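You operate a simulated robot arm through the tools that you are given. There is no shell and no other tool. Be economical: measure what you need, move in short steps, check, and stop when the job is done.

You are at the controls of a simulated two-armed robot. One attempt, no reset.

JOB
Take the box from the right end of the grading table and put it on the top of the cupboard. Put one of the clods from the right end of the grading table on the top of the cupboard. Turn the stitch knob to 8. Take the orange spool and leave it on top of the red cone. Take the grey spool and leave it on top of the yellow cone. Close the red drawer. Press the tare button two times. Close the grey drawer. Fetch the yellow net that says "onions" from the long table and stand it on the top of the scale plate. Open the yellow drawer. Do these in any order. Set down upright: box, orange spool, grey spool, yellow net.

The check looks at the end state, three seconds after you hand in, the way a careful person would. Anything else that was tipped, shoved, dropped, spilled or broken makes it a failure.

ROBOT AND FRAMES
Two 7-joint arms with fingered hands on one trunk, on a base that drives. Base frame: it is fixed to the floor where the robot stands at the start and does not move with it; the origin is under the middle of the robot, x ahead of it, y to its left, z up; the surface under the hand at the start is at about z = 90. Units: cm, rad, N and s.
The left shoulder is at the start at [5.1, 15.2, 114.7], the right one opposite. With the tool pointing down near the work surface each hand reaches from about 44 to 82 cm from the robot's upright axis, wherever it stands, measured 20 degrees to its own side. Places, roughly: box [50, -25, 100]; clod (3x3x2 cm) [60, -10, 90]; clod (5x3x2 cm) [100, 30, 90]; grey drawer [290, 40, 40]; grey spool (5x5x6 cm) [70, 230, 140]; orange spool (5x5x6 cm) [60, 230, 140]; red cone [75, 175, 75]; red drawer [250, 40, 40]; stitch knob [50, 210, 150]; tare button [280, 30, 100]; top of the cupboard [100, -180, 90]; top of the scale plate [290, 10, 100]; yellow cone [100, 150, 75]; yellow drawer [120, -180, 80]; yellow net [450, -75, 75]. Payload 3.8 kg a hand.
Tool frame (each hand has its own): the origin (TCP) lies between the finger pads and is the grasp point; the fingertips stand 3 cm ahead of it; z points along the fingers, y is the line along which they close. The gripper opens to 10.4 cm. The gripper's body begins 3.5 cm behind the TCP. The gripper is a hand of 5 fingers: y runs from the thumb to the fingers, the wrist lies at [-1.5, -10.4, -17.8] in the tool frame, and closing takes about 1.5 s.
Orientation is that of the tool frame in the base frame, as [roll, pitch, yaw] about the fixed x, y, z axes, in that order (R = Rz(yaw) Ry(pitch) Rx(roll)). With the fingers straight down and the wrist toward the robot, the tool's x, y and z point along [0, 1, 0], [1, 0, 0] and [0, 0, -1] of the base frame.

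CONTROLS
- The arms move only by the tool move_arm. It takes "left_targets", "right_targets" or both (then of equal length, played together; a hand with none holds still); each is a list of rows, each a list of 6 numbers: the turn, a rotation vector about the tool's x, y, z in rad, then the shift along the tool's x, y, z in cm. In form: [[rx, ry, rz, tx, ty, tz], ...]. A call has 1 to 12 rows; each row is the pose to reach, as a shift and turn from the pose commanded when the call began, along the tool's axes at that moment. "left_jaw" and "right_jaw" are, for a hand that has rows, the gripper command, from -1 (shut) to 1 (fully open), values between in proportion, set as the call begins (left out, the last holds). Each row takes 0.2 s and may step no farther than 5 cm and 0.15 rad from the row before; otherwise, or with a gripper value out of range, the whole call is refused. A pose out of reach is approached as far as the arm can. The call stops where the force on the tool passes 40 N (or 10 N more than at its start, if that is more) or the arm is blocked; 0.2 s more then pass. The fingers move at their own pace (about 7.2 cm/s each) and stop on an object; they squeeze with about 28 N. The grip force told is the motor's: it shows also when the fingers shut on nothing. Time passes only in rows, and 0.2 s behind the last, so rows that repeat a pose let the fingers close. The reply holds the time, the measured pose of the TCP, the force on the tool along the base axes, the opening and the grip force, in the units named above and with some noise, with the torque about the TCP (base axes, N m) and any sound that the robot's microphone picked up.
- Cameras (640 x 400 px; columns grow to the right, rows downward): "scene" is now at [15.76, 1.88, 131.09]; the picture's right is [0.21, -0.98, -0.03], its down [-0.46, -0.07, -0.88] and it looks along [0.86, 0.20, -0.47] (base axes); focal length 258 px, centre (320, 200). "left" rides on the left gripper at [-8, -7.8, -14.1] in its tool frame; the picture's right is [-0.78, -0.30, 0.56], its down [0.53, -0.78, 0.33] and it looks along [0.33, 0.56, 0.76] (tool axes); focal length 247 px, centre (320, 200). "right" rides on the right gripper at [8, -7.8, -14.1] in its tool frame; the picture's right is [-0.78, 0.30, -0.56], its down [-0.54, -0.78, 0.33] and it looks along [-0.33, 0.56, 0.76] (tool axes); focal length 247 px, centre (320, 200). There is no depth. A picture from a camera that has moved, and an enlarged one, comes with that camera's place and axes in the base frame and with its lens.
- get_image(camera): a new picture of that camera. It takes no simulated time.
- lift_body(by): slides the trunk up (or, below 0, down) by that many cm; the arms and the scene camera ride with it, the base frame stays. It gives what a move gives, with no picture.
- drive_base(legs): drives the robot by 1 to 6 legs, each [ahead, left, turn to the left] in cm, cm and rad, along the robot's own axes; the way and the turn of a leg run together, so that a leg with both is an arc; at most 150 cm and 3.142 rad a leg. The arms and the cameras ride along, it lands a little off, and it stops where it bumps. It gives what a move gives.
- set_fingers(index, middle, ring, little, thumb_bend, thumb_turn, hand): sets how far each is bent, from 0 (flat) to 1 (curled in); at 0.3 the hand is open as for a grip, at 0.7 the pads meet at the TCP. One left out holds its place. A second passes; each finger stops where it meets its share of the squeeze, and holds until it gets a number again. A gripper value or a shape takes the hand back. It gives what a move gives, with no picture; readings hold the bend of each and the force on index, middle, ring, little, thumb and palm. thumb_turn goes from beside the hand (0) to across from the fingers (1), as for a grip.
- preshape(shape, hand): the hand has 5 fingers and takes this shape, open, in about a second: jaw (thumb against the fingers, like two jaws); tri (thumb and two fingers); tip (a fingertip pinch); poke (one finger out to press); point (the index stretched); flat (the hand flat); cup (the hand cupped); fist (a fist). The gripper value then closes the fingers along that shape, each until it touches; the sizes above hold for jaw. It gives what a move gives, with no picture.
- turn_head(pan, tilt): turns the head with the scene camera to pan (to the left, within 1.396 rad either way) and tilt (down, from -0.506 to 1.204), counted from straight ahead of the robot. It gives what a move gives.
- inspect(camera, box): a new picture of the part [left, top, right, bottom] of that camera's present view, enlarged. It takes no simulated time.
- finish_job(): hands the job in; it is judged then, once.

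Go step by step. Nothing tells you exact positions but the pictures and the camera data: compare them with the known pose of the tool, close in by small moves and look again before you grip or let go. The budget is 217 turns and 220 pictures, counting those below and the enlarged ones. Unless the task says otherwise, let go and move clear before handing in.

The tools are called after "Emit:" as a command line: name --argument value ..., lists and objects as JSON in quotes. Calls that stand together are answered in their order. move_arm: Moves the arms, as the interface text tells. Its arguments: {"type":"object","properties":{"left_targets":{"type":"array","items":{"type":"array","items":{"type":"number"}}},"left_jaw":{"type":"number"},"right_targets":{"type":"array","items":{"type":"array","items":{"type":"number"}}},"right_jaw":{"type":"number"}},"required":[]} The other tools are called the same way: lift_body (by) slides the trunk up or down; preshape (shape, hand) gives the hand a shape; set_fingers (index, middle, ring, little, thumb_bend, thumb_turn, hand) moves the fingers one by one; drive_base (legs) drives the base; turn_head (pan, tilt) turns the head that bears the scene camera; get_image (camera) takes a picture; inspect (camera, box) takes an enlarged picture of a part of a camera's view; finish_job () hands the job in.

At the start:

```text
time: 0.0
left_eef_pos: [45.57, 26.52, 118.53]
left_orientation: [-3.141, -0.001, 1.572]
left_wrist_force: [0.0, 0.0, -0.5]
left_wrist_torque: [0.04, 0.01, -0.05]
left_opening: 10.37
left_grasp_force: 0.0
left_shape: jaw
left_bend: [0.3, 0.3, 0.3, 0.3, 0.3, 0.98]
left_finger forces: [0.1, 0.0, 0.1, 0.0, 0.1, 0.0]
right_eef_pos: [54.05, -16.55, 119.09]
right_orientation: [-3.14, 0.0, 1.571]
right_wrist_force: [-0.1, -0.2, -0.6]
right_wrist_torque: [0.01, 0.01, 0.0]
right_opening: 10.36
right_grasp_force: 0.0
right_shape: jaw
right_bend: [0.3, 0.3, 0.3, 0.3, 0.3, 0.98]
right_finger forces: [0.1, 0.0, 0.0, 0.0, 0.1, 0.0]
trunk travel left (down, up): [-22.5, 23.1]
robot x, y, heading: [0.07, -0.14, -0.0]
head pan, tilt: [0.216, 0.346]
```

scene: 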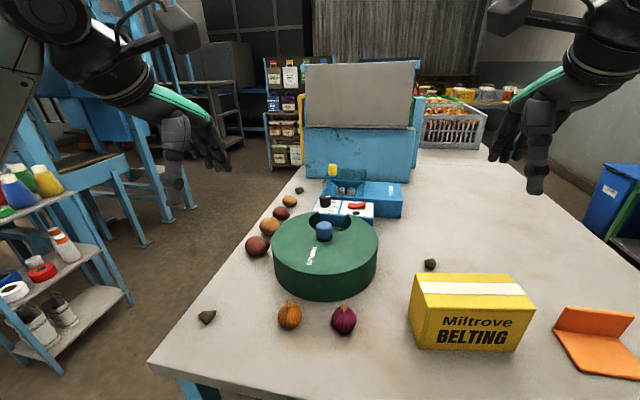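
right: 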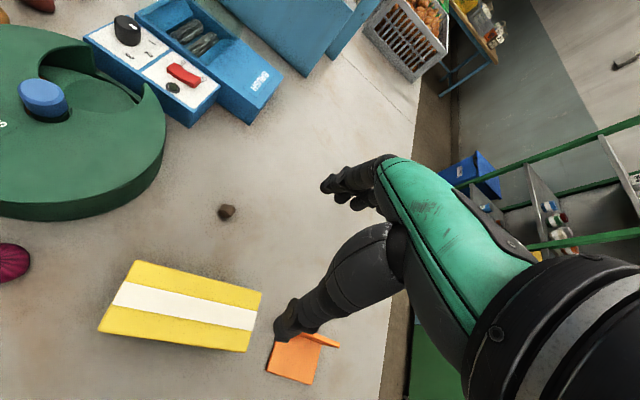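
left: 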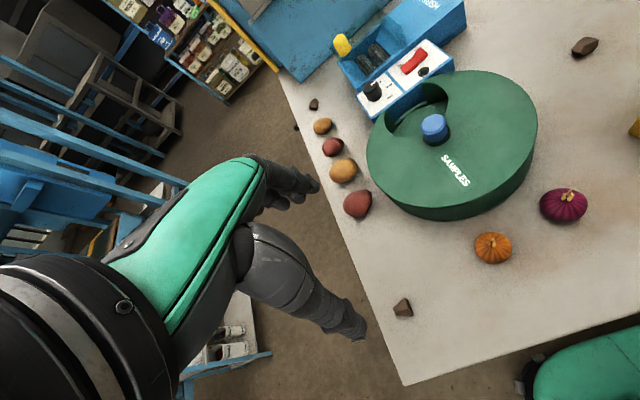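

I see the yellow box at about [48, -14] and a clod at about [63, -12] on the table ahead. I look around first to learn the layout.

Emit:
turn_head --pan -1.2 --tilt 0.35

Emit:
get_image --camera "scene"

Emit:
turn_head --pan 1.3 --tilt 0.35

Emit:
get_image --camera "scene"

Emit:
turn_head --pan 0 --tilt 0.7

Emit:
get_image --camera "scene"

```text
time: 1.6
left_eef_pos: [45.51, 26.51, 118.49]
left_orientation: [-3.141, 0.0, 1.57]
left_wrist_force: [-0.1, 0.2, 0.2]
left_wrist_torque: [0.01, 0.0, 0.01]
left_opening: 10.35
left_grasp_force: 0.0
left_shape: jaw
left_bend: [0.3, 0.3, 0.3, 0.3, 0.3, 0.98]
left_finger forces: [0.0, 0.0, 0.0, 0.0, 0.0, 0.0]
right_eef_pos: [54.09, -16.57, 119.09]
right_orientation: [-3.139, 0.0, 1.572]
right_wrist_force: [-0.1, -0.2, -0.4]
right_wrist_torque: [-0.01, 0.02, 0.01]
right_opening: 10.39
right_grasp_force: 0.1
right_shape: jaw
right_bend: [0.3, 0.3, 0.3, 0.3, 0.3, 0.98]
right_finger forces: [0.0, 0.0, 0.1, 0.1, 0.1, 0.1]
trunk travel left (down, up): [-22.5, 23.1]
robot x, y, heading: [-0.12, 0.13, 0.0]
head pan, tilt: [-1.201, 0.351]
```

```text
216 pictures are left
camera scene: at [10.08, -8.81, 131.86], right [-0.92, -0.36, 0.13], down [-0.26, 0.32, -0.91], along [0.29, -0.88, -0.39], focal length 258 px, centre (320, 200)
```

scene: 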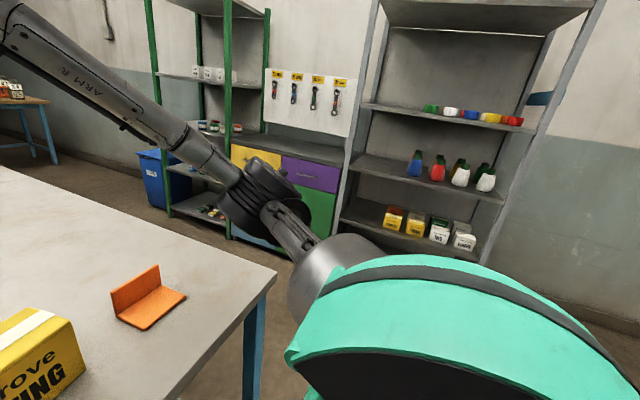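

```text
time: 3.8
left_eef_pos: [45.49, 26.53, 118.45]
left_orientation: [3.141, 0.001, 1.57]
left_wrist_force: [-0.4, 0.1, 0.6]
left_wrist_torque: [0.0, 0.01, 0.0]
left_opening: 10.39
left_grasp_force: 0.1
left_shape: jaw
left_bend: [0.3, 0.3, 0.3, 0.3, 0.3, 0.98]
left_finger forces: [0.0, 0.1, 0.1, 0.0, 0.0, 0.0]
right_eef_pos: [54.02, -16.67, 119.1]
right_orientation: [-3.14, 0.0, 1.572]
right_wrist_force: [0.0, -0.1, -0.2]
right_wrist_torque: [-0.02, -0.01, 0.01]
right_opening: 10.38
right_grasp_force: 0.0
right_shape: jaw
right_bend: [0.3, 0.3, 0.3, 0.3, 0.3, 0.98]
right_finger forces: [0.0, 0.1, 0.0, 0.1, 0.0, 0.1]
trunk travel left (down, up): [-22.5, 23.1]
robot x, y, heading: [-0.08, 0.16, 0.0]
head pan, tilt: [1.3, 0.351]
```

```text
215 pictures are left
camera scene: at [9.21, 8.85, 131.98], right [0.95, -0.27, -0.14], down [-0.22, -0.33, -0.92], along [0.2, 0.9, -0.38], focal length 258 px, centre (320, 200)
```

scene: 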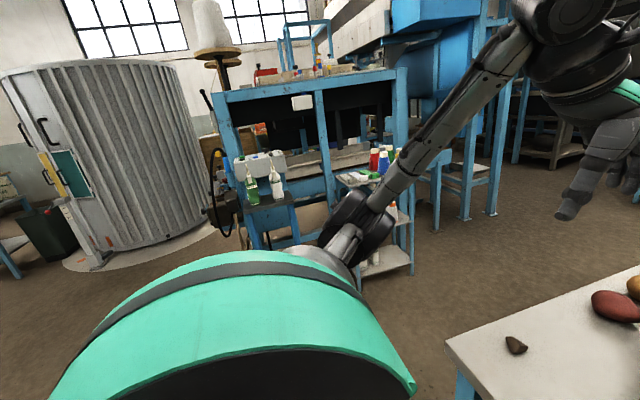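

```text
time: 5.3
left_eef_pos: [45.54, 26.53, 118.44]
left_orientation: [3.141, -0.001, 1.57]
left_wrist_force: [0.0, -0.3, 0.8]
left_wrist_torque: [-0.02, 0.01, 0.0]
left_opening: 10.32
left_grasp_force: 0.0
left_shape: jaw
left_bend: [0.3, 0.3, 0.3, 0.3, 0.3, 0.98]
left_finger forces: [0.0, 0.1, 0.0, 0.0, 0.0, 0.0]
right_eef_pos: [54.1, -16.68, 119.1]
right_orientation: [-3.141, 0.0, 1.571]
right_wrist_force: [0.1, 0.6, 0.2]
right_wrist_torque: [-0.02, 0.02, 0.01]
right_opening: 10.35
right_grasp_force: 0.1
right_shape: jaw
right_bend: [0.3, 0.3, 0.3, 0.3, 0.3, 0.98]
right_finger forces: [0.1, 0.0, 0.0, 0.1, 0.0, 0.0]
trunk travel left (down, up): [-22.5, 23.1]
robot x, y, heading: [0.05, 0.28, -0.001]
head pan, tilt: [0.0, 0.7]
```

```text
214 pictures are left
camera scene: at [14.72, -0.12, 128.03], right [0.0, -1.0, 0.0], down [-0.75, 0.0, -0.67], along [0.67, 0.0, -0.75], focal length 258 px, centre (320, 200)
```

scene: 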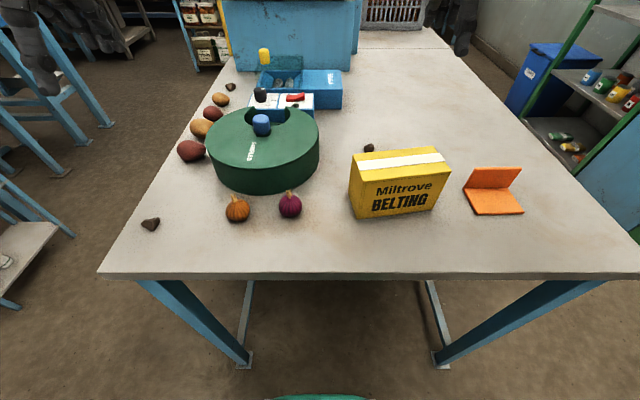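

The layout is clear: cupboard to the right, sewing area to the left. I take a close look at the box and the clod.

Emit:
inspect --camera "scene" --box '[320, 120, 480, 220]'

Emit:
get_image --camera "right"

```text
4.00 times, centred on (400, 170) of scene
camera zoom: at [14.72, -0.12, 128.03], right [0.0, -1.0, 0.0], down [-0.75, 0.0, -0.67], along [0.67, 0.0, -0.75], focal length 1031 px, centre (0, 320)
```

zoom: 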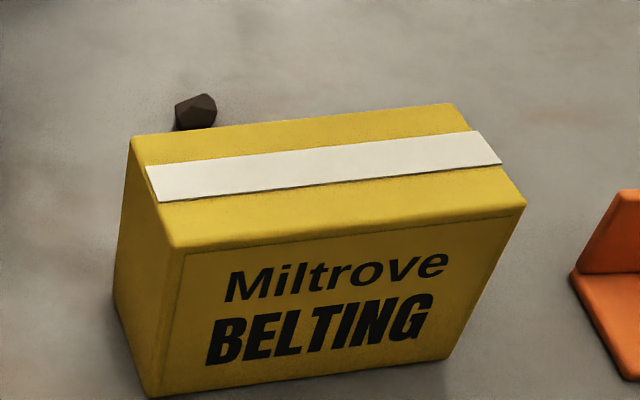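

```text
212 pictures are left
camera right: at [46.35, -8.65, 133.24], right [0.3, -0.78, 0.56], down [-0.78, -0.53, -0.33], along [0.56, -0.33, -0.76], focal length 247 px, centre (320, 200)
```

right: 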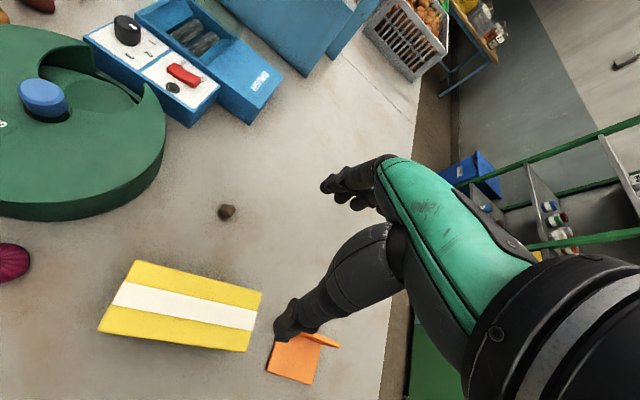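

The box centre is at about [48.8, -13.8], yawed about 0.16 rad, top at z 99.5 and 7.1 cm thick. I bring the right hand above it.

Emit:
move_arm --right_targets '[[0, 0, -0.08, 1.4, -2.6, 4], [0, 0, -0.16, 2.85, -5.25, 7.5], [0, 0, -0.16, 2.85, -5.25, 12]]' --right_jaw 1

Emit:
get_image --camera "right"

Emit:
get_image --camera "scene"

```text
time: 6.1
left_eef_pos: [45.58, 26.48, 118.49]
left_orientation: [3.142, -0.002, 1.572]
left_wrist_force: [-0.4, 0.0, -0.2]
left_wrist_torque: [-0.02, 0.02, -0.02]
left_opening: 10.36
left_grasp_force: 0.0
left_shape: jaw
left_bend: [0.3, 0.3, 0.3, 0.3, 0.3, 0.98]
left_finger forces: [0.0, 0.1, 0.0, 0.0, 0.0, 0.0]
right_eef_pos: [48.59, -14.02, 107.12]
right_orientation: [-3.14, -0.002, 1.733]
right_wrist_force: [-0.1, 0.0, 0.1]
right_wrist_torque: [0.02, 0.0, 0.02]
right_opening: 10.39
right_grasp_force: 0.0
right_shape: jaw
right_bend: [0.3, 0.3, 0.3, 0.3, 0.3, 0.98]
right_finger forces: [0.0, 0.0, 0.1, 0.1, 0.1, 0.1]
trunk travel left (down, up): [-22.5, 23.1]
robot x, y, heading: [0.15, 0.03, 0.003]
head pan, tilt: [0.0, 0.7]
```

```text
211 pictures are left
camera right: at [39.84, -7.4, 121.26], right [0.42, -0.72, 0.56], down [-0.68, -0.65, -0.33], along [0.6, -0.24, -0.76], focal length 247 px, centre (320, 200)
```

right: 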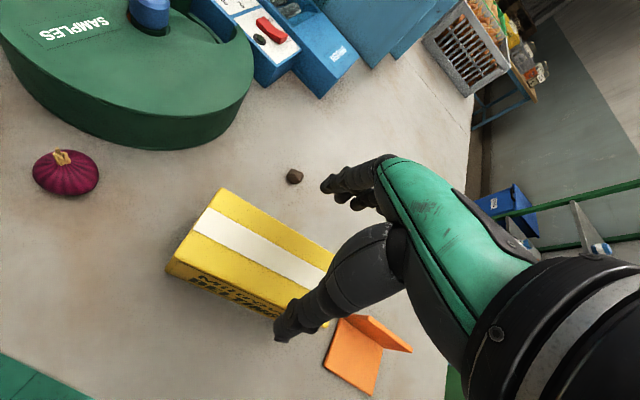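

```text
210 pictures are left
camera scene: at [14.78, -0.16, 128.02], right [0.0, -1.0, 0.0], down [-0.75, 0.0, -0.67], along [0.67, 0.0, -0.75], focal length 258 px, centre (320, 200)
```

scene: 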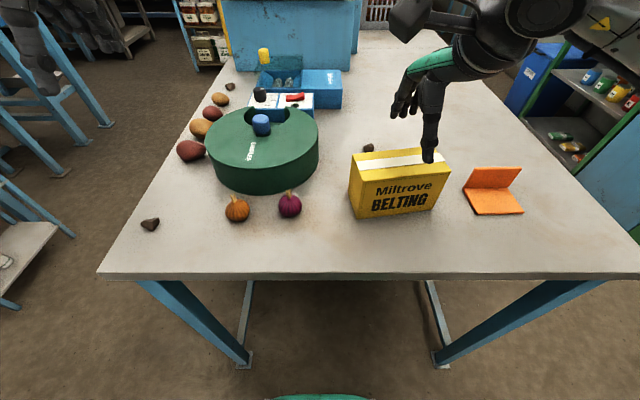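

The hand straddles the box well. I go down and grip.

Emit:
move_arm --right_targets '[[0, 0, 0, 0.2, 0.2, 4], [0, 0, 0, 0.2, 0.2, 8], [0, 0, 0, 0.2, 0.2, 10.7]]'

Emit:
get_image --camera "scene"

```text
time: 7.0
left_eef_pos: [45.14, 26.56, 118.59]
left_orientation: [3.138, 0.0, 1.57]
left_wrist_force: [1.0, 0.1, -0.3]
left_wrist_torque: [-0.01, -0.01, 0.01]
left_opening: 10.38
left_grasp_force: 0.0
left_shape: jaw
left_bend: [0.3, 0.3, 0.3, 0.3, 0.3, 0.98]
left_finger forces: [0.1, 0.0, 0.0, 0.1, 0.0, 0.0]
right_eef_pos: [48.91, -13.8, 97.35]
right_orientation: [3.116, -0.002, 1.73]
right_wrist_force: [-8.7, -2.3, 17.4]
right_wrist_torque: [0.02, 0.44, 0.06]
right_opening: 10.41
right_grasp_force: 0.1
right_shape: jaw
right_bend: [0.3, 0.3, 0.3, 0.3, 0.29, 0.98]
right_finger forces: [0.0, 0.0, 0.0, 0.0, 18.8, 0.0]
trunk travel left (down, up): [-22.5, 23.1]
robot x, y, heading: [-0.29, -0.18, 0.0]
head pan, tilt: [0.0, 0.7]
stopped in row 3 (right hand): the force on the tool passed its limit at 43 N (the readings are from after the stop); the commanded pose is now the measured one
```

```text
209 pictures are left
camera scene: at [14.36, -0.14, 128.09], right [0.0, -1.0, 0.0], down [-0.74, 0.0, -0.67], along [0.67, 0.0, -0.74], focal length 258 px, centre (320, 200)
```

scene: 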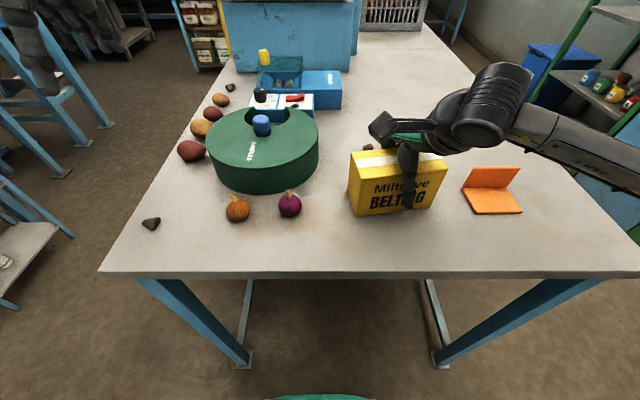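

The thumb is just rubbing the box edge; fingertips already overlap it by nearly 5 cm. I ease up and shut the grip.

Emit:
move_arm --right_targets '[[0, 0, 0, 0, -0.5, -0.7], [0, 0, 0, 0, -0.5, -0.7], [0, 0, 0, 0, -0.5, -0.7], [0, 0, 0, 0, -0.5, -0.7], [0, 0, 0, 0, -0.5, -0.7], [0, 0, 0, 0, -0.5, -0.7], [0, 0, 0, 0, -0.5, -0.7]]' --right_jaw -1

```text
time: 8.6
left_eef_pos: [45.52, 26.59, 118.42]
left_orientation: [-3.141, -0.001, 1.57]
left_wrist_force: [0.4, -0.7, 0.9]
left_wrist_torque: [0.0, 0.02, -0.02]
left_opening: 10.38
left_grasp_force: 0.1
left_shape: jaw
left_bend: [0.3, 0.3, 0.3, 0.3, 0.3, 0.98]
left_finger forces: [0.0, 0.1, 0.0, 0.1, 0.0, 0.0]
right_eef_pos: [48.61, -13.83, 97.6]
right_orientation: [3.122, -0.005, 1.732]
right_wrist_force: [0.1, 1.1, -0.1]
right_wrist_torque: [0.02, -0.14, 0.16]
right_opening: 7.62
right_grasp_force: 28.0
right_shape: jaw
right_bend: [0.29, 0.41, 0.37, 0.31, 0.47, 0.98]
right_finger forces: [21.5, 9.1, 3.3, 2.5, 42.1, 0.0]
trunk travel left (down, up): [-22.5, 23.1]
robot x, y, heading: [0.28, -0.29, -0.004]
head pan, tilt: [0.0, 0.7]
```

Gripped at 7.6 cm. I lift and swing the box to the right to clear the way for the left hand.

Emit:
move_arm --right_targets '[[0, 0, 0, 0, 0, -4], [0, 0, 0, 0, 0, -8], [0, 0, 0, 0, 0, -12], [0, 0, 0, -4.5, 0, -14], [0, 0, 0, -9, 0, -14], [0, 0, 0, -13.5, 0, -14], [0, 0, 0, -18, 0, -14], [0, 0, 0, -22, 0, -14]]'

Emit:
get_image --camera "scene"

```text
time: 10.3
left_eef_pos: [45.59, 26.36, 118.5]
left_orientation: [-3.14, -0.002, 1.57]
left_wrist_force: [0.5, -0.1, -0.5]
left_wrist_torque: [0.0, -0.03, 0.05]
left_opening: 10.34
left_grasp_force: 0.1
left_shape: jaw
left_bend: [0.3, 0.3, 0.3, 0.3, 0.3, 0.98]
left_finger forces: [0.0, 0.0, 0.0, 0.0, 0.1, 0.1]
right_eef_pos: [51.99, -35.86, 111.92]
right_orientation: [3.123, -0.005, 1.733]
right_wrist_force: [0.5, -0.4, -5.3]
right_wrist_torque: [-0.06, 0.02, -0.01]
right_opening: 7.58
right_grasp_force: 27.9
right_shape: jaw
right_bend: [0.29, 0.41, 0.38, 0.31, 0.47, 0.97]
right_finger forces: [20.3, 8.8, 3.2, 2.4, 39.1, 0.0]
trunk travel left (down, up): [-22.5, 23.1]
robot x, y, heading: [0.03, -0.18, 0.006]
head pan, tilt: [0.0, 0.7]
```

```text
208 pictures are left
camera scene: at [14.77, -0.29, 128.02], right [0.0, -1.0, 0.0], down [-0.75, 0.0, -0.67], along [0.67, 0.0, -0.75], focal length 258 px, centre (320, 200)
```

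scene: 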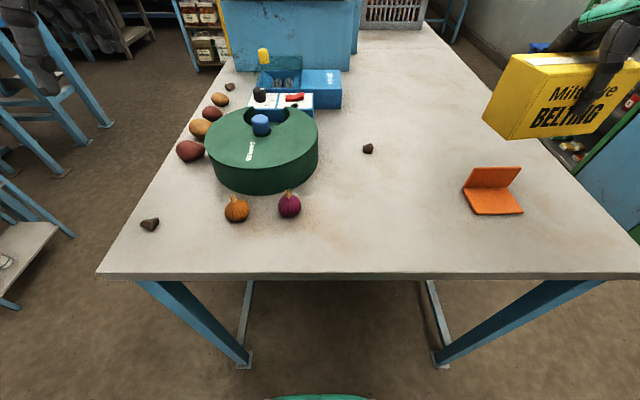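

The clod is now at about [64, -11.5, 91]. I bring the left hand over it.

Emit:
move_arm --left_targets '[[0, 0, 0, -4, 2, 0], [0, 0, 0, -8, 4, 0], [0, 0, 0, -12, 6, 0], [0, 0, 0, -16, 8, 0], [0, 0, 0, -20.2, 10, 0], [0, 0, 0, -24.5, 12, 0], [0, 0, 0, -28.8, 14, 2], [0, 0, 0, -33, 16, 4], [0, 0, 0, -36, 17.5, 7], [0, 0, 0, -37.9, 18.5, 11], [0, 0, 0, -37.9, 18.5, 14.5]]'

Emit:
get_image --camera "left"

Emit:
get_image --camera "scene"

```text
refused: row 7 steps farther than a row can; nothing moved
```

```text
207 pictures are left
camera left: at [37.7, 18.31, 132.54], right [-0.3, -0.78, -0.56], down [-0.78, 0.54, -0.33], along [0.56, 0.34, -0.76], focal length 247 px, centre (320, 200)
```

left: 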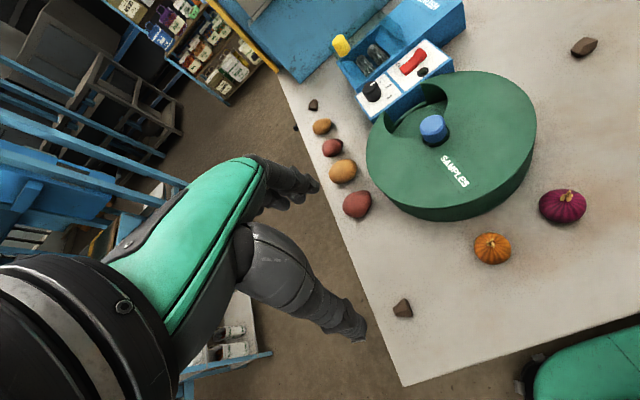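

```text
206 pictures are left
camera scene: at [14.77, -0.29, 128.02], right [0.0, -1.0, 0.0], down [-0.75, 0.0, -0.67], along [0.67, 0.0, -0.75], focal length 258 px, centre (320, 200)
```

scene: 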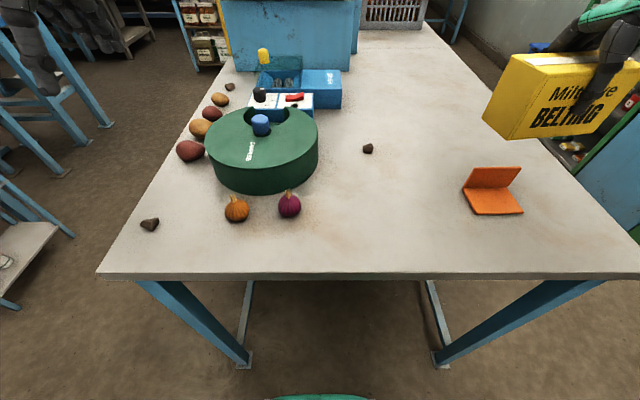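

The row step was too long; both cameras agree on the clod at [64, -11.6]. I send it again with smaller rows.

Emit:
move_arm --left_targets '[[0, 0, 0, -4, 2, 0], [0, 0, 0, -8, 4, 0], [0, 0, 0, -12, 6, 0], [0, 0, 0, -16, 8, 0], [0, 0, 0, -20.2, 10, 0], [0, 0, 0, -24.5, 12, 0], [0, 0, 0, -28.5, 14, 1], [0, 0, 0, -32, 16, 3], [0, 0, 0, -35, 17.5, 6], [0, 0, 0, -37.9, 18.5, 9.5], [0, 0, 0, -38.1, 18.5, 14]]'

Emit:
get_image --camera "left"

Emit:
get_image --camera "scene"

```text
time: 12.8
left_eef_pos: [64.02, -11.55, 104.41]
left_orientation: [3.141, -0.001, 1.571]
left_wrist_force: [0.9, 0.1, 0.0]
left_wrist_torque: [0.02, 0.02, 0.02]
left_opening: 10.37
left_grasp_force: 0.1
left_shape: jaw
left_bend: [0.3, 0.3, 0.3, 0.3, 0.3, 0.98]
left_finger forces: [0.0, 0.0, 0.0, 0.1, 0.0, 0.1]
right_eef_pos: [52.03, -35.66, 112.01]
right_orientation: [3.124, -0.004, 1.732]
right_wrist_force: [-0.2, 0.3, -4.6]
right_wrist_torque: [-0.02, 0.0, 0.0]
right_opening: 7.6
right_grasp_force: 28.2
right_shape: jaw
right_bend: [0.29, 0.41, 0.38, 0.31, 0.47, 0.97]
right_finger forces: [20.3, 8.9, 3.2, 2.3, 38.9, 0.1]
trunk travel left (down, up): [-22.5, 23.1]
robot x, y, heading: [0.19, -0.06, -0.002]
head pan, tilt: [0.0, 0.7]
```

```text
205 pictures are left
camera left: at [56.17, -19.71, 118.52], right [-0.3, -0.78, -0.56], down [-0.78, 0.54, -0.33], along [0.56, 0.33, -0.76], focal length 247 px, centre (320, 200)
```

left: 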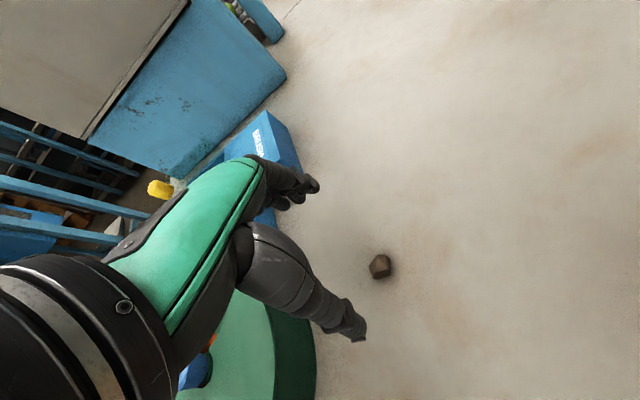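

```text
204 pictures are left
camera scene: at [14.86, -0.15, 128.0], right [0.0, -1.0, 0.0], down [-0.75, 0.0, -0.67], along [0.67, 0.0, -0.75], focal length 258 px, centre (320, 200)
```

scene: 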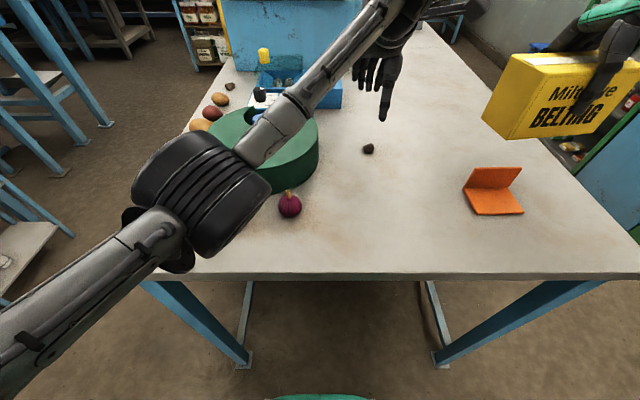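

The clod sits exactly below the TCP. I half close the fingers and descend.

Emit:
move_arm --left_targets '[[0, 0, 0, -0.2, 0, 4], [0, 0, 0, -0.2, 0, 8], [0, 0, 0, -0.2, 0, 8]]' --left_jaw 0.2

Emit:
get_image --camera "left"

Emit:
inspect --camera "scene" --box '[320, 100, 440, 175]'

```text
time: 13.6
left_eef_pos: [63.98, -11.77, 96.44]
left_orientation: [3.141, 0.0, 1.571]
left_wrist_force: [-1.0, 0.2, -0.4]
left_wrist_torque: [-0.01, -0.02, 0.0]
left_opening: 6.27
left_grasp_force: 0.2
left_shape: jaw
left_bend: [0.29, 0.41, 0.37, 0.43, 0.64, 1.0]
left_finger forces: [0.0, 0.1, 0.1, 0.1, 0.0, 0.1]
right_eef_pos: [52.0, -35.66, 112.0]
right_orientation: [3.121, -0.003, 1.731]
right_wrist_force: [-0.4, 0.0, -5.7]
right_wrist_torque: [-0.03, 0.01, 0.0]
right_opening: 7.61
right_grasp_force: 28.2
right_shape: jaw
right_bend: [0.29, 0.41, 0.38, 0.31, 0.47, 0.97]
right_finger forces: [20.4, 8.9, 3.2, 2.4, 38.9, 0.0]
trunk travel left (down, up): [-22.5, 23.1]
robot x, y, heading: [0.01, -0.21, -0.002]
head pan, tilt: [0.0, 0.7]
```

```text
203 pictures are left
camera left: at [56.15, -19.85, 110.62], right [-0.3, -0.78, -0.56], down [-0.78, 0.54, -0.33], along [0.56, 0.33, -0.76], focal length 247 px, centre (320, 200)
```

left: 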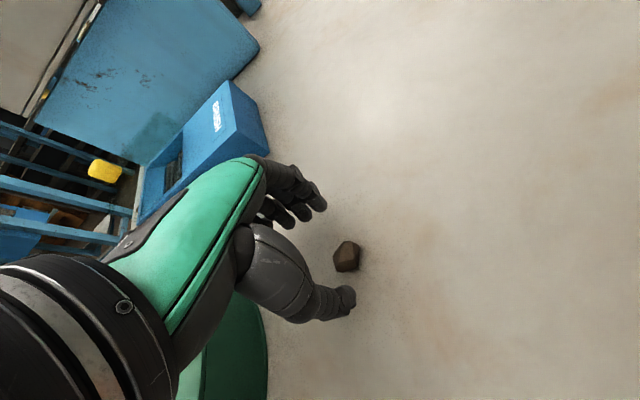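

```text
5.33 times, centred on (380, 138) of scene
camera zoom: at [14.73, -0.2, 128.03], right [0.0, -1.0, 0.0], down [-0.75, 0.0, -0.67], along [0.67, 0.0, -0.75], focal length 1374 px, centre (0, 533)
```

zoom: 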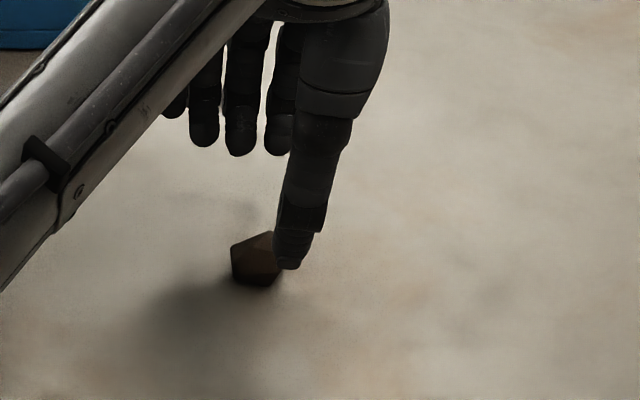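

Thumb and fingers straddle the clod. I go down 3 cm and close.

Emit:
move_arm --left_targets '[[0, 0, 0, 0, 0, 1.5], [0, 0, 0, 0, 0, 2.9]]'

Emit:
move_arm --left_targets '[[0, 0, 0, 0, 0, 0], [0, 0, 0, 0, 0, 0], [0, 0, 0, 0, 0, 0], [0, 0, 0, 0, 0, 0], [0, 0, 0, 0, 0, 0], [0, 0, 0, 0, 0, 0], [0, 0, 0, 0, 0, 0]]' --left_jaw -1

Emit:
get_image --camera "left"

```text
time: 14.2
left_eef_pos: [64.07, -11.76, 93.51]
left_orientation: [-3.141, -0.003, 1.572]
left_wrist_force: [0.7, -1.6, 0.0]
left_wrist_torque: [0.02, -0.05, 0.02]
left_opening: 6.26
left_grasp_force: 0.0
left_shape: jaw
left_bend: [0.29, 0.41, 0.37, 0.43, 0.64, 1.0]
left_finger forces: [0.0, 0.0, 0.0, 0.1, 0.0, 0.0]
right_eef_pos: [52.04, -35.84, 111.98]
right_orientation: [3.125, -0.004, 1.731]
right_wrist_force: [0.3, -1.1, -4.8]
right_wrist_torque: [-0.04, -0.02, 0.04]
right_opening: 7.58
right_grasp_force: 28.0
right_shape: jaw
right_bend: [0.29, 0.41, 0.38, 0.31, 0.47, 0.97]
right_finger forces: [20.3, 8.9, 3.2, 2.4, 38.9, 0.1]
trunk travel left (down, up): [-22.5, 23.1]
robot x, y, heading: [0.09, -0.04, 0.001]
head pan, tilt: [0.0, 0.7]
```

```text
time: 15.8
left_eef_pos: [64.01, -11.79, 93.73]
left_orientation: [3.139, -0.001, 1.571]
left_wrist_force: [-0.5, -1.5, 4.6]
left_wrist_torque: [-0.03, 0.0, 0.0]
left_opening: 1.56
left_grasp_force: 28.0
left_shape: jaw
left_bend: [0.73, 0.63, 0.68, 0.68, 0.75, 1.0]
left_finger forces: [13.6, 6.3, 0.1, 0.1, 21.0, 0.1]
right_eef_pos: [52.0, -35.68, 111.95]
right_orientation: [3.123, -0.003, 1.732]
right_wrist_force: [-0.5, 0.8, -4.7]
right_wrist_torque: [-0.01, 0.0, 0.0]
right_opening: 7.61
right_grasp_force: 27.1
right_shape: jaw
right_bend: [0.29, 0.41, 0.38, 0.31, 0.47, 0.97]
right_finger forces: [20.3, 9.0, 3.2, 2.4, 38.9, 0.0]
trunk travel left (down, up): [-22.5, 23.1]
robot x, y, heading: [0.06, -0.03, 0.002]
head pan, tilt: [0.0, 0.7]
```

```text
201 pictures are left
camera left: at [56.13, -19.89, 107.66], right [-0.3, -0.78, -0.56], down [-0.78, 0.54, -0.33], along [0.56, 0.33, -0.76], focal length 247 px, centre (320, 200)
```

left: 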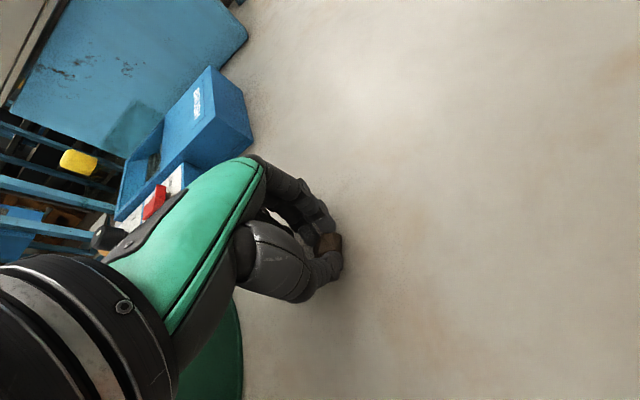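

The clod is held. I raise it and bring the left arm back beside the body, over the drum with clearance.

Emit:
move_arm --left_targets '[[0, 0, 0, 0, 0, -4.5], [0, 0, 0, 0, 0, -9], [0, 0, 0, 0, 0, -13.5], [0, 0, 0, 0, 0, -18], [0, 0, 0, 0, 0, -22], [0, 0, 0, 4, -2.5, -24], [0, 0, 0, 8, -5, -25], [0, 0, 0, 12, -7.5, -25], [0, 0, 0, 16, -10, -25], [0, 0, 0, 20, -12.5, -25], [0, 0, 0, 24, -15, -25], [0, 0, 0, 28, -17, -25]]'

Emit:
get_image --camera "left"

Emit:
drive_base --legs '[[-15, 0, 0], [0, 0, -1.571]]'

Emit:
get_image --camera "scene"

```text
refused: row 6 steps farther than a row can; nothing moved
```

```text
200 pictures are left
camera left: at [56.13, -19.89, 107.66], right [-0.3, -0.78, -0.56], down [-0.78, 0.54, -0.33], along [0.56, 0.33, -0.76], focal length 247 px, centre (320, 200)
```

left: 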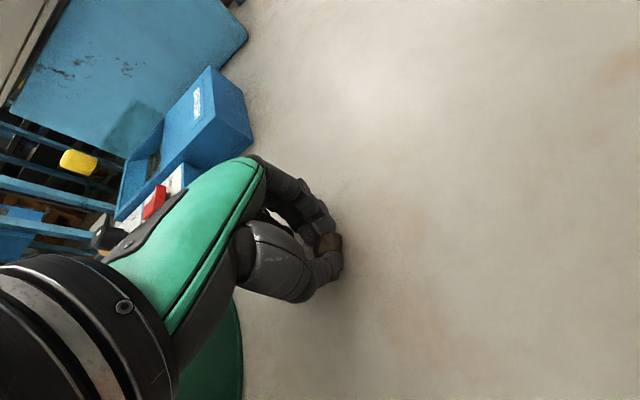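

```text
time: 21.0
left_eef_pos: [-27.78, -63.82, 93.41]
left_orientation: [3.141, -0.002, -0.02]
left_wrist_force: [-0.1, 0.2, 0.5]
left_wrist_torque: [0.04, 0.03, -0.04]
left_opening: 1.55
left_grasp_force: 27.7
left_shape: jaw
left_bend: [0.73, 0.62, 0.68, 0.68, 0.76, 1.0]
left_finger forces: [12.5, 7.2, 0.0, 0.1, 18.7, 0.0]
right_eef_pos: [-51.55, -51.4, 111.99]
right_orientation: [3.125, -0.003, 0.142]
right_wrist_force: [0.5, 0.6, -5.0]
right_wrist_torque: [0.05, 0.02, 0.01]
right_opening: 7.59
right_grasp_force: 27.5
right_shape: jaw
right_bend: [0.29, 0.41, 0.38, 0.31, 0.47, 0.97]
right_finger forces: [19.4, 8.9, 3.1, 2.4, 36.4, 0.0]
trunk travel left (down, up): [-22.5, 23.1]
robot x, y, heading: [-14.57, -0.0, -1.588]
head pan, tilt: [0.0, 0.7]
```

```text
199 pictures are left
camera scene: at [-14.97, -14.7, 128.02], right [-1.0, 0.02, 0.0], down [0.01, 0.75, -0.67], along [-0.01, -0.67, -0.75], focal length 258 px, centre (320, 200)
```

scene: 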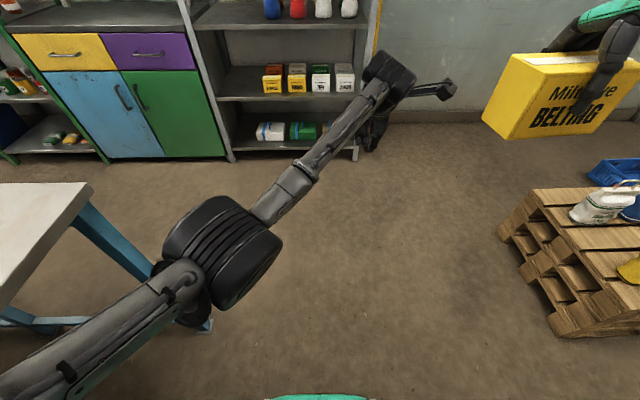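

The arm move was refused, so the left hand swept low while turning. I check that the orange bracket and the table were not disturbed.

Emit:
turn_head --pan 1.25 --tilt 0.6

Emit:
get_image --camera "scene"

```text
time: 22.4
left_eef_pos: [-27.89, -63.8, 93.48]
left_orientation: [-3.141, -0.001, -0.018]
left_wrist_force: [-0.6, -0.4, -0.2]
left_wrist_torque: [-0.01, -0.01, 0.0]
left_opening: 1.52
left_grasp_force: 28.4
left_shape: jaw
left_bend: [0.73, 0.62, 0.68, 0.68, 0.76, 1.0]
left_finger forces: [12.4, 7.3, 0.1, 0.0, 18.8, 0.0]
right_eef_pos: [-51.51, -51.3, 111.98]
right_orientation: [3.124, -0.004, 0.142]
right_wrist_force: [0.3, -0.3, -4.3]
right_wrist_torque: [0.03, 0.01, 0.0]
right_opening: 7.58
right_grasp_force: 27.8
right_shape: jaw
right_bend: [0.29, 0.41, 0.38, 0.31, 0.47, 0.97]
right_finger forces: [19.4, 8.8, 3.1, 2.4, 36.4, 0.1]
trunk travel left (down, up): [-22.5, 23.1]
robot x, y, heading: [-14.65, 0.01, -1.588]
head pan, tilt: [1.25, 0.6]
```

```text
198 pictures are left
camera scene: at [-6.48, -9.34, 129.69], right [-0.33, -0.93, -0.13], down [-0.53, 0.3, -0.79], along [0.78, -0.19, -0.6], focal length 258 px, centre (320, 200)
```

scene: 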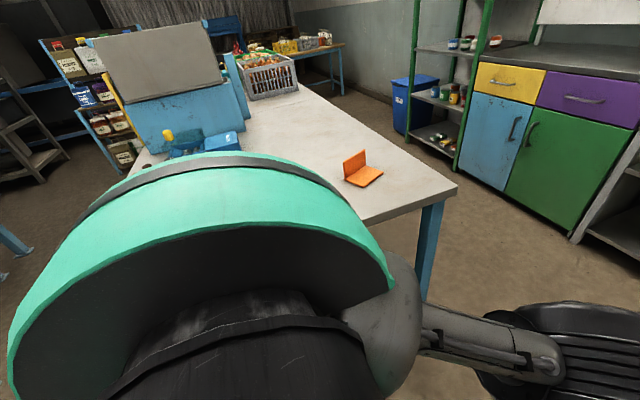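

The bracket still stands at [45, -33], unmoved. Now I raise the left hand to its side.

Emit:
move_arm --left_targets '[[0, 0, 0, 0, 0, -4.5], [0, 0, 0, 0, 0, -9], [0, 0, 0, 0, 0, -13.5], [0, 0, 0, 0, 0, -18], [0, 0, 0, 4, 0, -20], [0, 0, 0, 8, -2, -20], [0, 0, 0, 12, -4, -20], [0, 0, 0, 16, -6, -20], [0, 0, 0, 20, -8, -20], [0, 0, 0, 24, -10, -20], [0, 0, 0, 28, -12, -20], [0, 0, 0, 32, -14, -20]]'

```text
time: 25.0
left_eef_pos: [4.16, -50.45, 113.66]
left_orientation: [-3.141, 0.001, -0.021]
left_wrist_force: [0.1, 1.5, -0.7]
left_wrist_torque: [-0.01, -0.01, 0.05]
left_opening: 1.49
left_grasp_force: 28.2
left_shape: jaw
left_bend: [0.73, 0.62, 0.68, 0.68, 0.77, 1.0]
left_finger forces: [12.8, 7.6, 0.0, 0.0, 18.0, 0.1]
right_eef_pos: [-51.4, -51.33, 112.0]
right_orientation: [3.122, -0.003, 0.142]
right_wrist_force: [-0.8, 0.9, -4.0]
right_wrist_torque: [0.0, 0.04, -0.01]
right_opening: 7.6
right_grasp_force: 27.8
right_shape: jaw
right_bend: [0.29, 0.41, 0.38, 0.31, 0.47, 0.97]
right_finger forces: [19.4, 8.7, 3.1, 2.4, 36.5, 0.1]
trunk travel left (down, up): [-22.5, 23.1]
robot x, y, heading: [-14.8, 0.15, -1.587]
head pan, tilt: [1.25, 0.6]
```

Way is clear. I drive ahead to y about -95, then sideways left along the cupboard.

Emit:
drive_base --legs '[[95, 0, 0.0], [0, 60, 0.017]]'

Emit:
turn_head --pan 0.4 --tilt 0.6

Emit:
get_image --camera "scene"

```text
time: 33.0
left_eef_pos: [63.33, -146.83, 113.7]
left_orientation: [-3.14, 0.0, -0.007]
left_wrist_force: [0.4, -0.3, -0.4]
left_wrist_torque: [0.01, -0.02, 0.03]
left_opening: 1.51
left_grasp_force: 28.1
left_shape: jaw
left_bend: [0.73, 0.62, 0.68, 0.68, 0.77, 1.0]
left_finger forces: [12.8, 7.6, 0.0, 0.1, 18.2, 0.1]
right_eef_pos: [7.8, -148.56, 112.01]
right_orientation: [3.124, -0.003, 0.154]
right_wrist_force: [0.1, -0.7, -4.4]
right_wrist_torque: [0.02, 0.03, -0.01]
right_opening: 7.57
right_grasp_force: 28.0
right_shape: jaw
right_bend: [0.29, 0.41, 0.38, 0.31, 0.47, 0.97]
right_finger forces: [19.3, 8.8, 3.1, 2.4, 36.4, 0.0]
trunk travel left (down, up): [-22.5, 23.1]
robot x, y, heading: [43.44, -96.63, -1.581]
head pan, tilt: [1.25, 0.6]
```

```text
time: 34.2
left_eef_pos: [63.39, -146.83, 113.78]
left_orientation: [3.141, 0.001, -0.007]
left_wrist_force: [-0.6, -1.2, -0.1]
left_wrist_torque: [-0.03, 0.05, -0.03]
left_opening: 1.51
left_grasp_force: 28.1
left_shape: jaw
left_bend: [0.73, 0.62, 0.68, 0.68, 0.77, 1.0]
left_finger forces: [12.8, 7.6, 0.0, 0.0, 18.2, 0.0]
right_eef_pos: [7.84, -148.39, 111.8]
right_orientation: [3.124, -0.002, 0.153]
right_wrist_force: [0.3, -0.9, -5.5]
right_wrist_torque: [0.03, -0.01, 0.03]
right_opening: 7.58
right_grasp_force: 27.9
right_shape: jaw
right_bend: [0.29, 0.42, 0.38, 0.31, 0.47, 0.97]
right_finger forces: [19.2, 8.6, 3.2, 2.4, 36.4, 0.0]
trunk travel left (down, up): [-22.5, 23.1]
robot x, y, heading: [43.77, -96.95, -1.582]
head pan, tilt: [0.4, 0.6]
```

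```text
197 pictures are left
camera scene: at [47.29, -111.15, 128.93], right [-0.92, -0.38, -0.06], down [-0.22, 0.63, -0.74], along [0.32, -0.67, -0.67], focal length 258 px, centre (320, 200)
```

scene: 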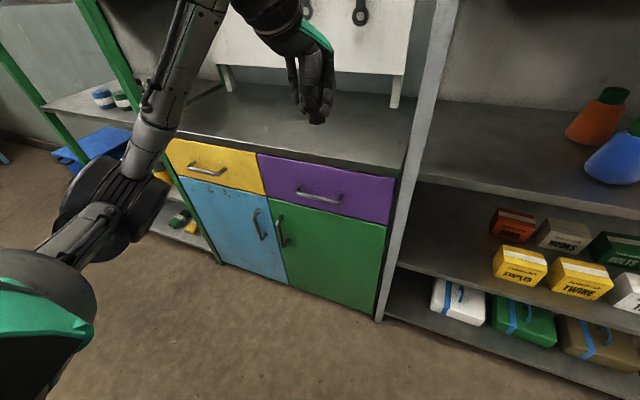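

The cupboard top is free (x 51–124, front edge y about -164, z 90). I bring the box inward and drive to stand in front of it.

Emit:
move_arm --right_targets '[[0, 0, 0, 4.5, 0, 0], [0, 0, 0, 9, 0, 0], [0, 0, 0, 13.5, 0, 0], [0, 0, 0, 18, 0, 0]]'

Emit:
drive_base --legs '[[0, 47, 0.011], [13, 0, 0]]'

Emit:
turn_head --pan 0 --tilt 0.6

Emit:
get_image --camera "scene"

```text
time: 35.2
left_eef_pos: [63.54, -147.0, 113.57]
left_orientation: [3.141, 0.002, -0.006]
left_wrist_force: [0.0, 0.2, -0.9]
left_wrist_torque: [0.01, 0.03, 0.01]
left_opening: 1.49
left_grasp_force: 27.8
left_shape: jaw
left_bend: [0.73, 0.62, 0.68, 0.68, 0.77, 1.0]
left_finger forces: [12.8, 7.6, 0.1, 0.0, 18.3, 0.1]
right_eef_pos: [25.77, -145.83, 111.82]
right_orientation: [3.124, -0.002, 0.154]
right_wrist_force: [0.3, -0.2, -5.0]
right_wrist_torque: [-0.02, 0.04, 0.0]
right_opening: 7.61
right_grasp_force: 28.2
right_shape: jaw
right_bend: [0.29, 0.41, 0.38, 0.31, 0.46, 0.97]
right_finger forces: [19.3, 8.7, 3.1, 2.5, 36.0, 0.0]
trunk travel left (down, up): [-22.5, 23.1]
robot x, y, heading: [44.18, -97.23, -1.575]
head pan, tilt: [0.4, 0.6]
```

```text
time: 38.9
left_eef_pos: [109.71, -160.22, 113.74]
left_orientation: [-3.141, 0.001, -0.01]
left_wrist_force: [-0.4, 0.3, 0.1]
left_wrist_torque: [0.03, -0.01, 0.0]
left_opening: 1.51
left_grasp_force: 27.9
left_shape: jaw
left_bend: [0.73, 0.62, 0.68, 0.68, 0.77, 1.0]
left_finger forces: [12.8, 7.6, 0.0, 0.0, 18.3, 0.0]
right_eef_pos: [72.0, -158.97, 112.0]
right_orientation: [3.123, -0.006, 0.151]
right_wrist_force: [0.7, -0.5, -4.5]
right_wrist_torque: [-0.01, 0.03, -0.02]
right_opening: 7.58
right_grasp_force: 28.6
right_shape: jaw
right_bend: [0.29, 0.42, 0.38, 0.31, 0.46, 0.97]
right_finger forces: [19.2, 8.7, 3.1, 2.3, 36.2, 0.0]
trunk travel left (down, up): [-22.5, 23.1]
robot x, y, heading: [90.32, -109.88, -1.585]
head pan, tilt: [0.4, 0.6]
```

```text
time: 39.7
left_eef_pos: [109.73, -160.28, 113.78]
left_orientation: [3.141, -0.001, -0.011]
left_wrist_force: [0.4, -1.0, -0.3]
left_wrist_torque: [0.02, -0.02, 0.01]
left_opening: 1.51
left_grasp_force: 28.3
left_shape: jaw
left_bend: [0.73, 0.62, 0.68, 0.68, 0.77, 1.0]
left_finger forces: [12.9, 7.5, 0.0, 0.0, 18.2, 0.0]
right_eef_pos: [71.97, -158.99, 111.88]
right_orientation: [3.124, -0.005, 0.152]
right_wrist_force: [0.6, 0.6, -5.1]
right_wrist_torque: [-0.02, 0.01, -0.01]
right_opening: 7.58
right_grasp_force: 27.8
right_shape: jaw
right_bend: [0.29, 0.42, 0.38, 0.31, 0.46, 0.97]
right_finger forces: [19.2, 8.8, 3.1, 2.4, 36.1, 0.0]
trunk travel left (down, up): [-22.5, 23.1]
robot x, y, heading: [90.0, -110.08, -1.587]
head pan, tilt: [0.0, 0.6]
```

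```text
196 pictures are left
camera scene: at [90.28, -125.2, 128.83], right [-1.0, 0.01, 0.0], down [0.01, 0.68, -0.74], along [-0.01, -0.74, -0.68], focal length 258 px, centre (320, 200)
```

scene: 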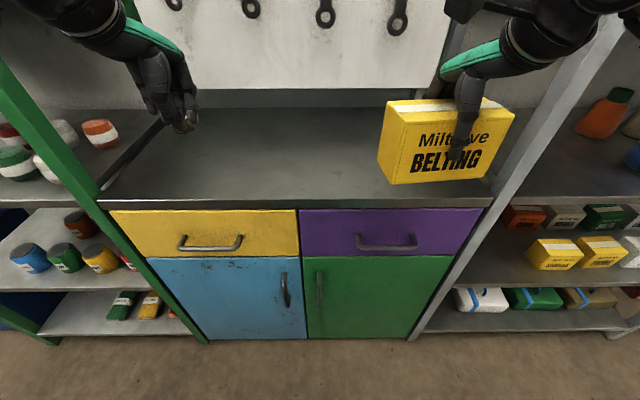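

Both hands go 20 cm further in over the cupboard top.

Emit:
move_arm --right_targets '[[0, 0, 0, 0.2, 4.4, 0], [0, 0, 0, 0.4, 8.8, 0], [0, 0, 0, 0.6, 13.2, 0], [0, 0, 0, 0.8, 17.6, 0], [0, 0, 0, 0.8, 21, 0], [0, 0, 0, 0.8, 21, 4], [0, 0, 0, 0.8, 21, 8], [0, 0, 0, 0.8, 21, 11]]' --left_targets '[[0, 0, 0, 0, 4.4, 0], [0, 0, 0, 0, 8.8, 0], [0, 0, 0, 0, 13.2, 0], [0, 0, 0, 0, 17.6, 0], [0, 0, 0, 0, 19, 0], [0, 0, 0, 0, 19, 4.5], [0, 0, 0, 0, 19, 9], [0, 0, 0, 0, 19, 13]]'

Emit:
get_image --camera "scene"

```text
time: 41.5
left_eef_pos: [109.6, -179.32, 100.61]
left_orientation: [-3.141, 0.0, -0.01]
left_wrist_force: [-0.7, 0.1, 0.7]
left_wrist_torque: [0.0, -0.02, 0.03]
left_opening: 1.51
left_grasp_force: 27.6
left_shape: jaw
left_bend: [0.73, 0.62, 0.68, 0.68, 0.77, 1.0]
left_finger forces: [12.9, 8.3, 0.1, 0.0, 17.6, 0.0]
right_eef_pos: [76.06, -179.66, 101.34]
right_orientation: [3.124, -0.003, 0.151]
right_wrist_force: [0.4, -0.3, -5.0]
right_wrist_torque: [0.02, 0.0, 0.0]
right_opening: 7.59
right_grasp_force: 27.5
right_shape: jaw
right_bend: [0.29, 0.42, 0.38, 0.31, 0.46, 0.97]
right_finger forces: [18.8, 8.7, 3.1, 2.4, 35.3, 0.1]
trunk travel left (down, up): [-22.5, 23.1]
robot x, y, heading: [90.35, -110.21, -1.582]
head pan, tilt: [0.0, 0.6]
```

```text
195 pictures are left
camera scene: at [90.3, -125.3, 128.81], right [-1.0, 0.01, 0.0], down [0.01, 0.68, -0.74], along [-0.01, -0.74, -0.68], focal length 258 px, centre (320, 200)
```

scene: 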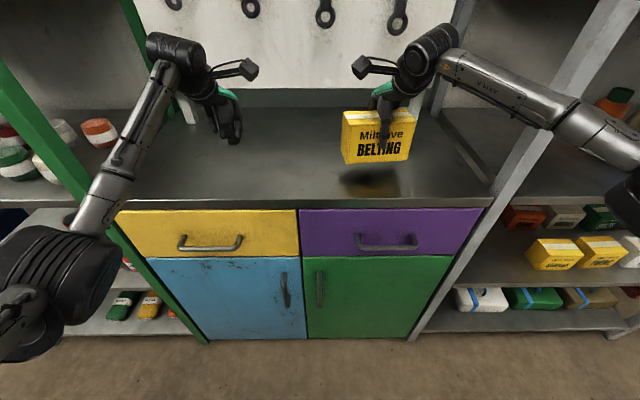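

The box hangs a few cm above the top. I lower both gently until contact.

Emit:
move_arm --right_targets '[[0, 0, 0, 0, 0, 1.2], [0, 0, 0, 0, 0, 2.2], [0, 0, 0, 0, 0, 3], [0, 0, 0, 0, 0, 3.4], [0, 0, 0, 0, 0, 3.7], [0, 0, 0, 0, 0, 3.9]]' --left_targets '[[0, 0, 0, 0, 0, 2], [0, 0, 0, 0, 0, 3.5], [0, 0, 0, 0, 0, 5], [0, 0, 0, 0, 0, 5.8], [0, 0, 0, 0, 0, 6.2], [0, 0, 0, 0, 0, 6.4]]'

Emit:
get_image --camera "left"

Emit:
inspect --camera "scene" --box '[180, 80, 500, 280]'

```text
time: 42.9
left_eef_pos: [109.45, -179.24, 94.26]
left_orientation: [3.14, 0.0, -0.01]
left_wrist_force: [0.4, 1.1, 0.1]
left_wrist_torque: [0.02, 0.01, -0.01]
left_opening: 1.47
left_grasp_force: 28.1
left_shape: jaw
left_bend: [0.73, 0.62, 0.68, 0.68, 0.78, 1.0]
left_finger forces: [16.2, 10.8, 0.0, 0.0, 17.2, 0.0]
right_eef_pos: [75.85, -179.87, 97.7]
right_orientation: [3.118, -0.003, 0.151]
right_wrist_force: [0.6, -0.4, 4.9]
right_wrist_torque: [-0.4, 0.21, 0.04]
right_opening: 7.58
right_grasp_force: 27.8
right_shape: jaw
right_bend: [0.29, 0.42, 0.38, 0.31, 0.46, 0.97]
right_finger forces: [19.4, 9.2, 3.6, 3.6, 36.9, 0.0]
trunk travel left (down, up): [-22.5, 23.1]
robot x, y, heading: [90.36, -109.9, -1.583]
head pan, tilt: [0.0, 0.6]
```

```text
194 pictures are left
camera left: at [101.41, -171.47, 108.39], right [-0.77, 0.3, -0.56], down [0.54, 0.77, -0.33], along [0.33, -0.56, -0.76], focal length 247 px, centre (320, 200)
```

left: 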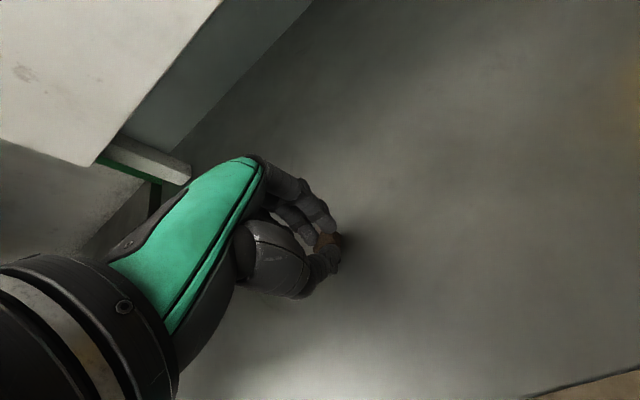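

```text
2.00 times, centred on (340, 180) of scene
camera zoom: at [90.33, -125.08, 128.86], right [-1.0, 0.01, 0.0], down [0.01, 0.68, -0.74], along [-0.01, -0.74, -0.68], focal length 515 px, centre (280, 240)
```

zoom: 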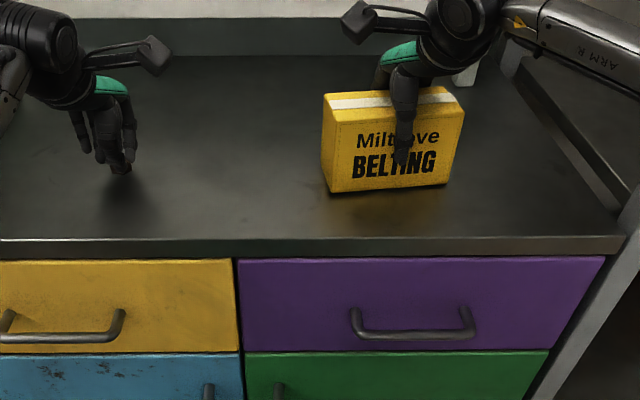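

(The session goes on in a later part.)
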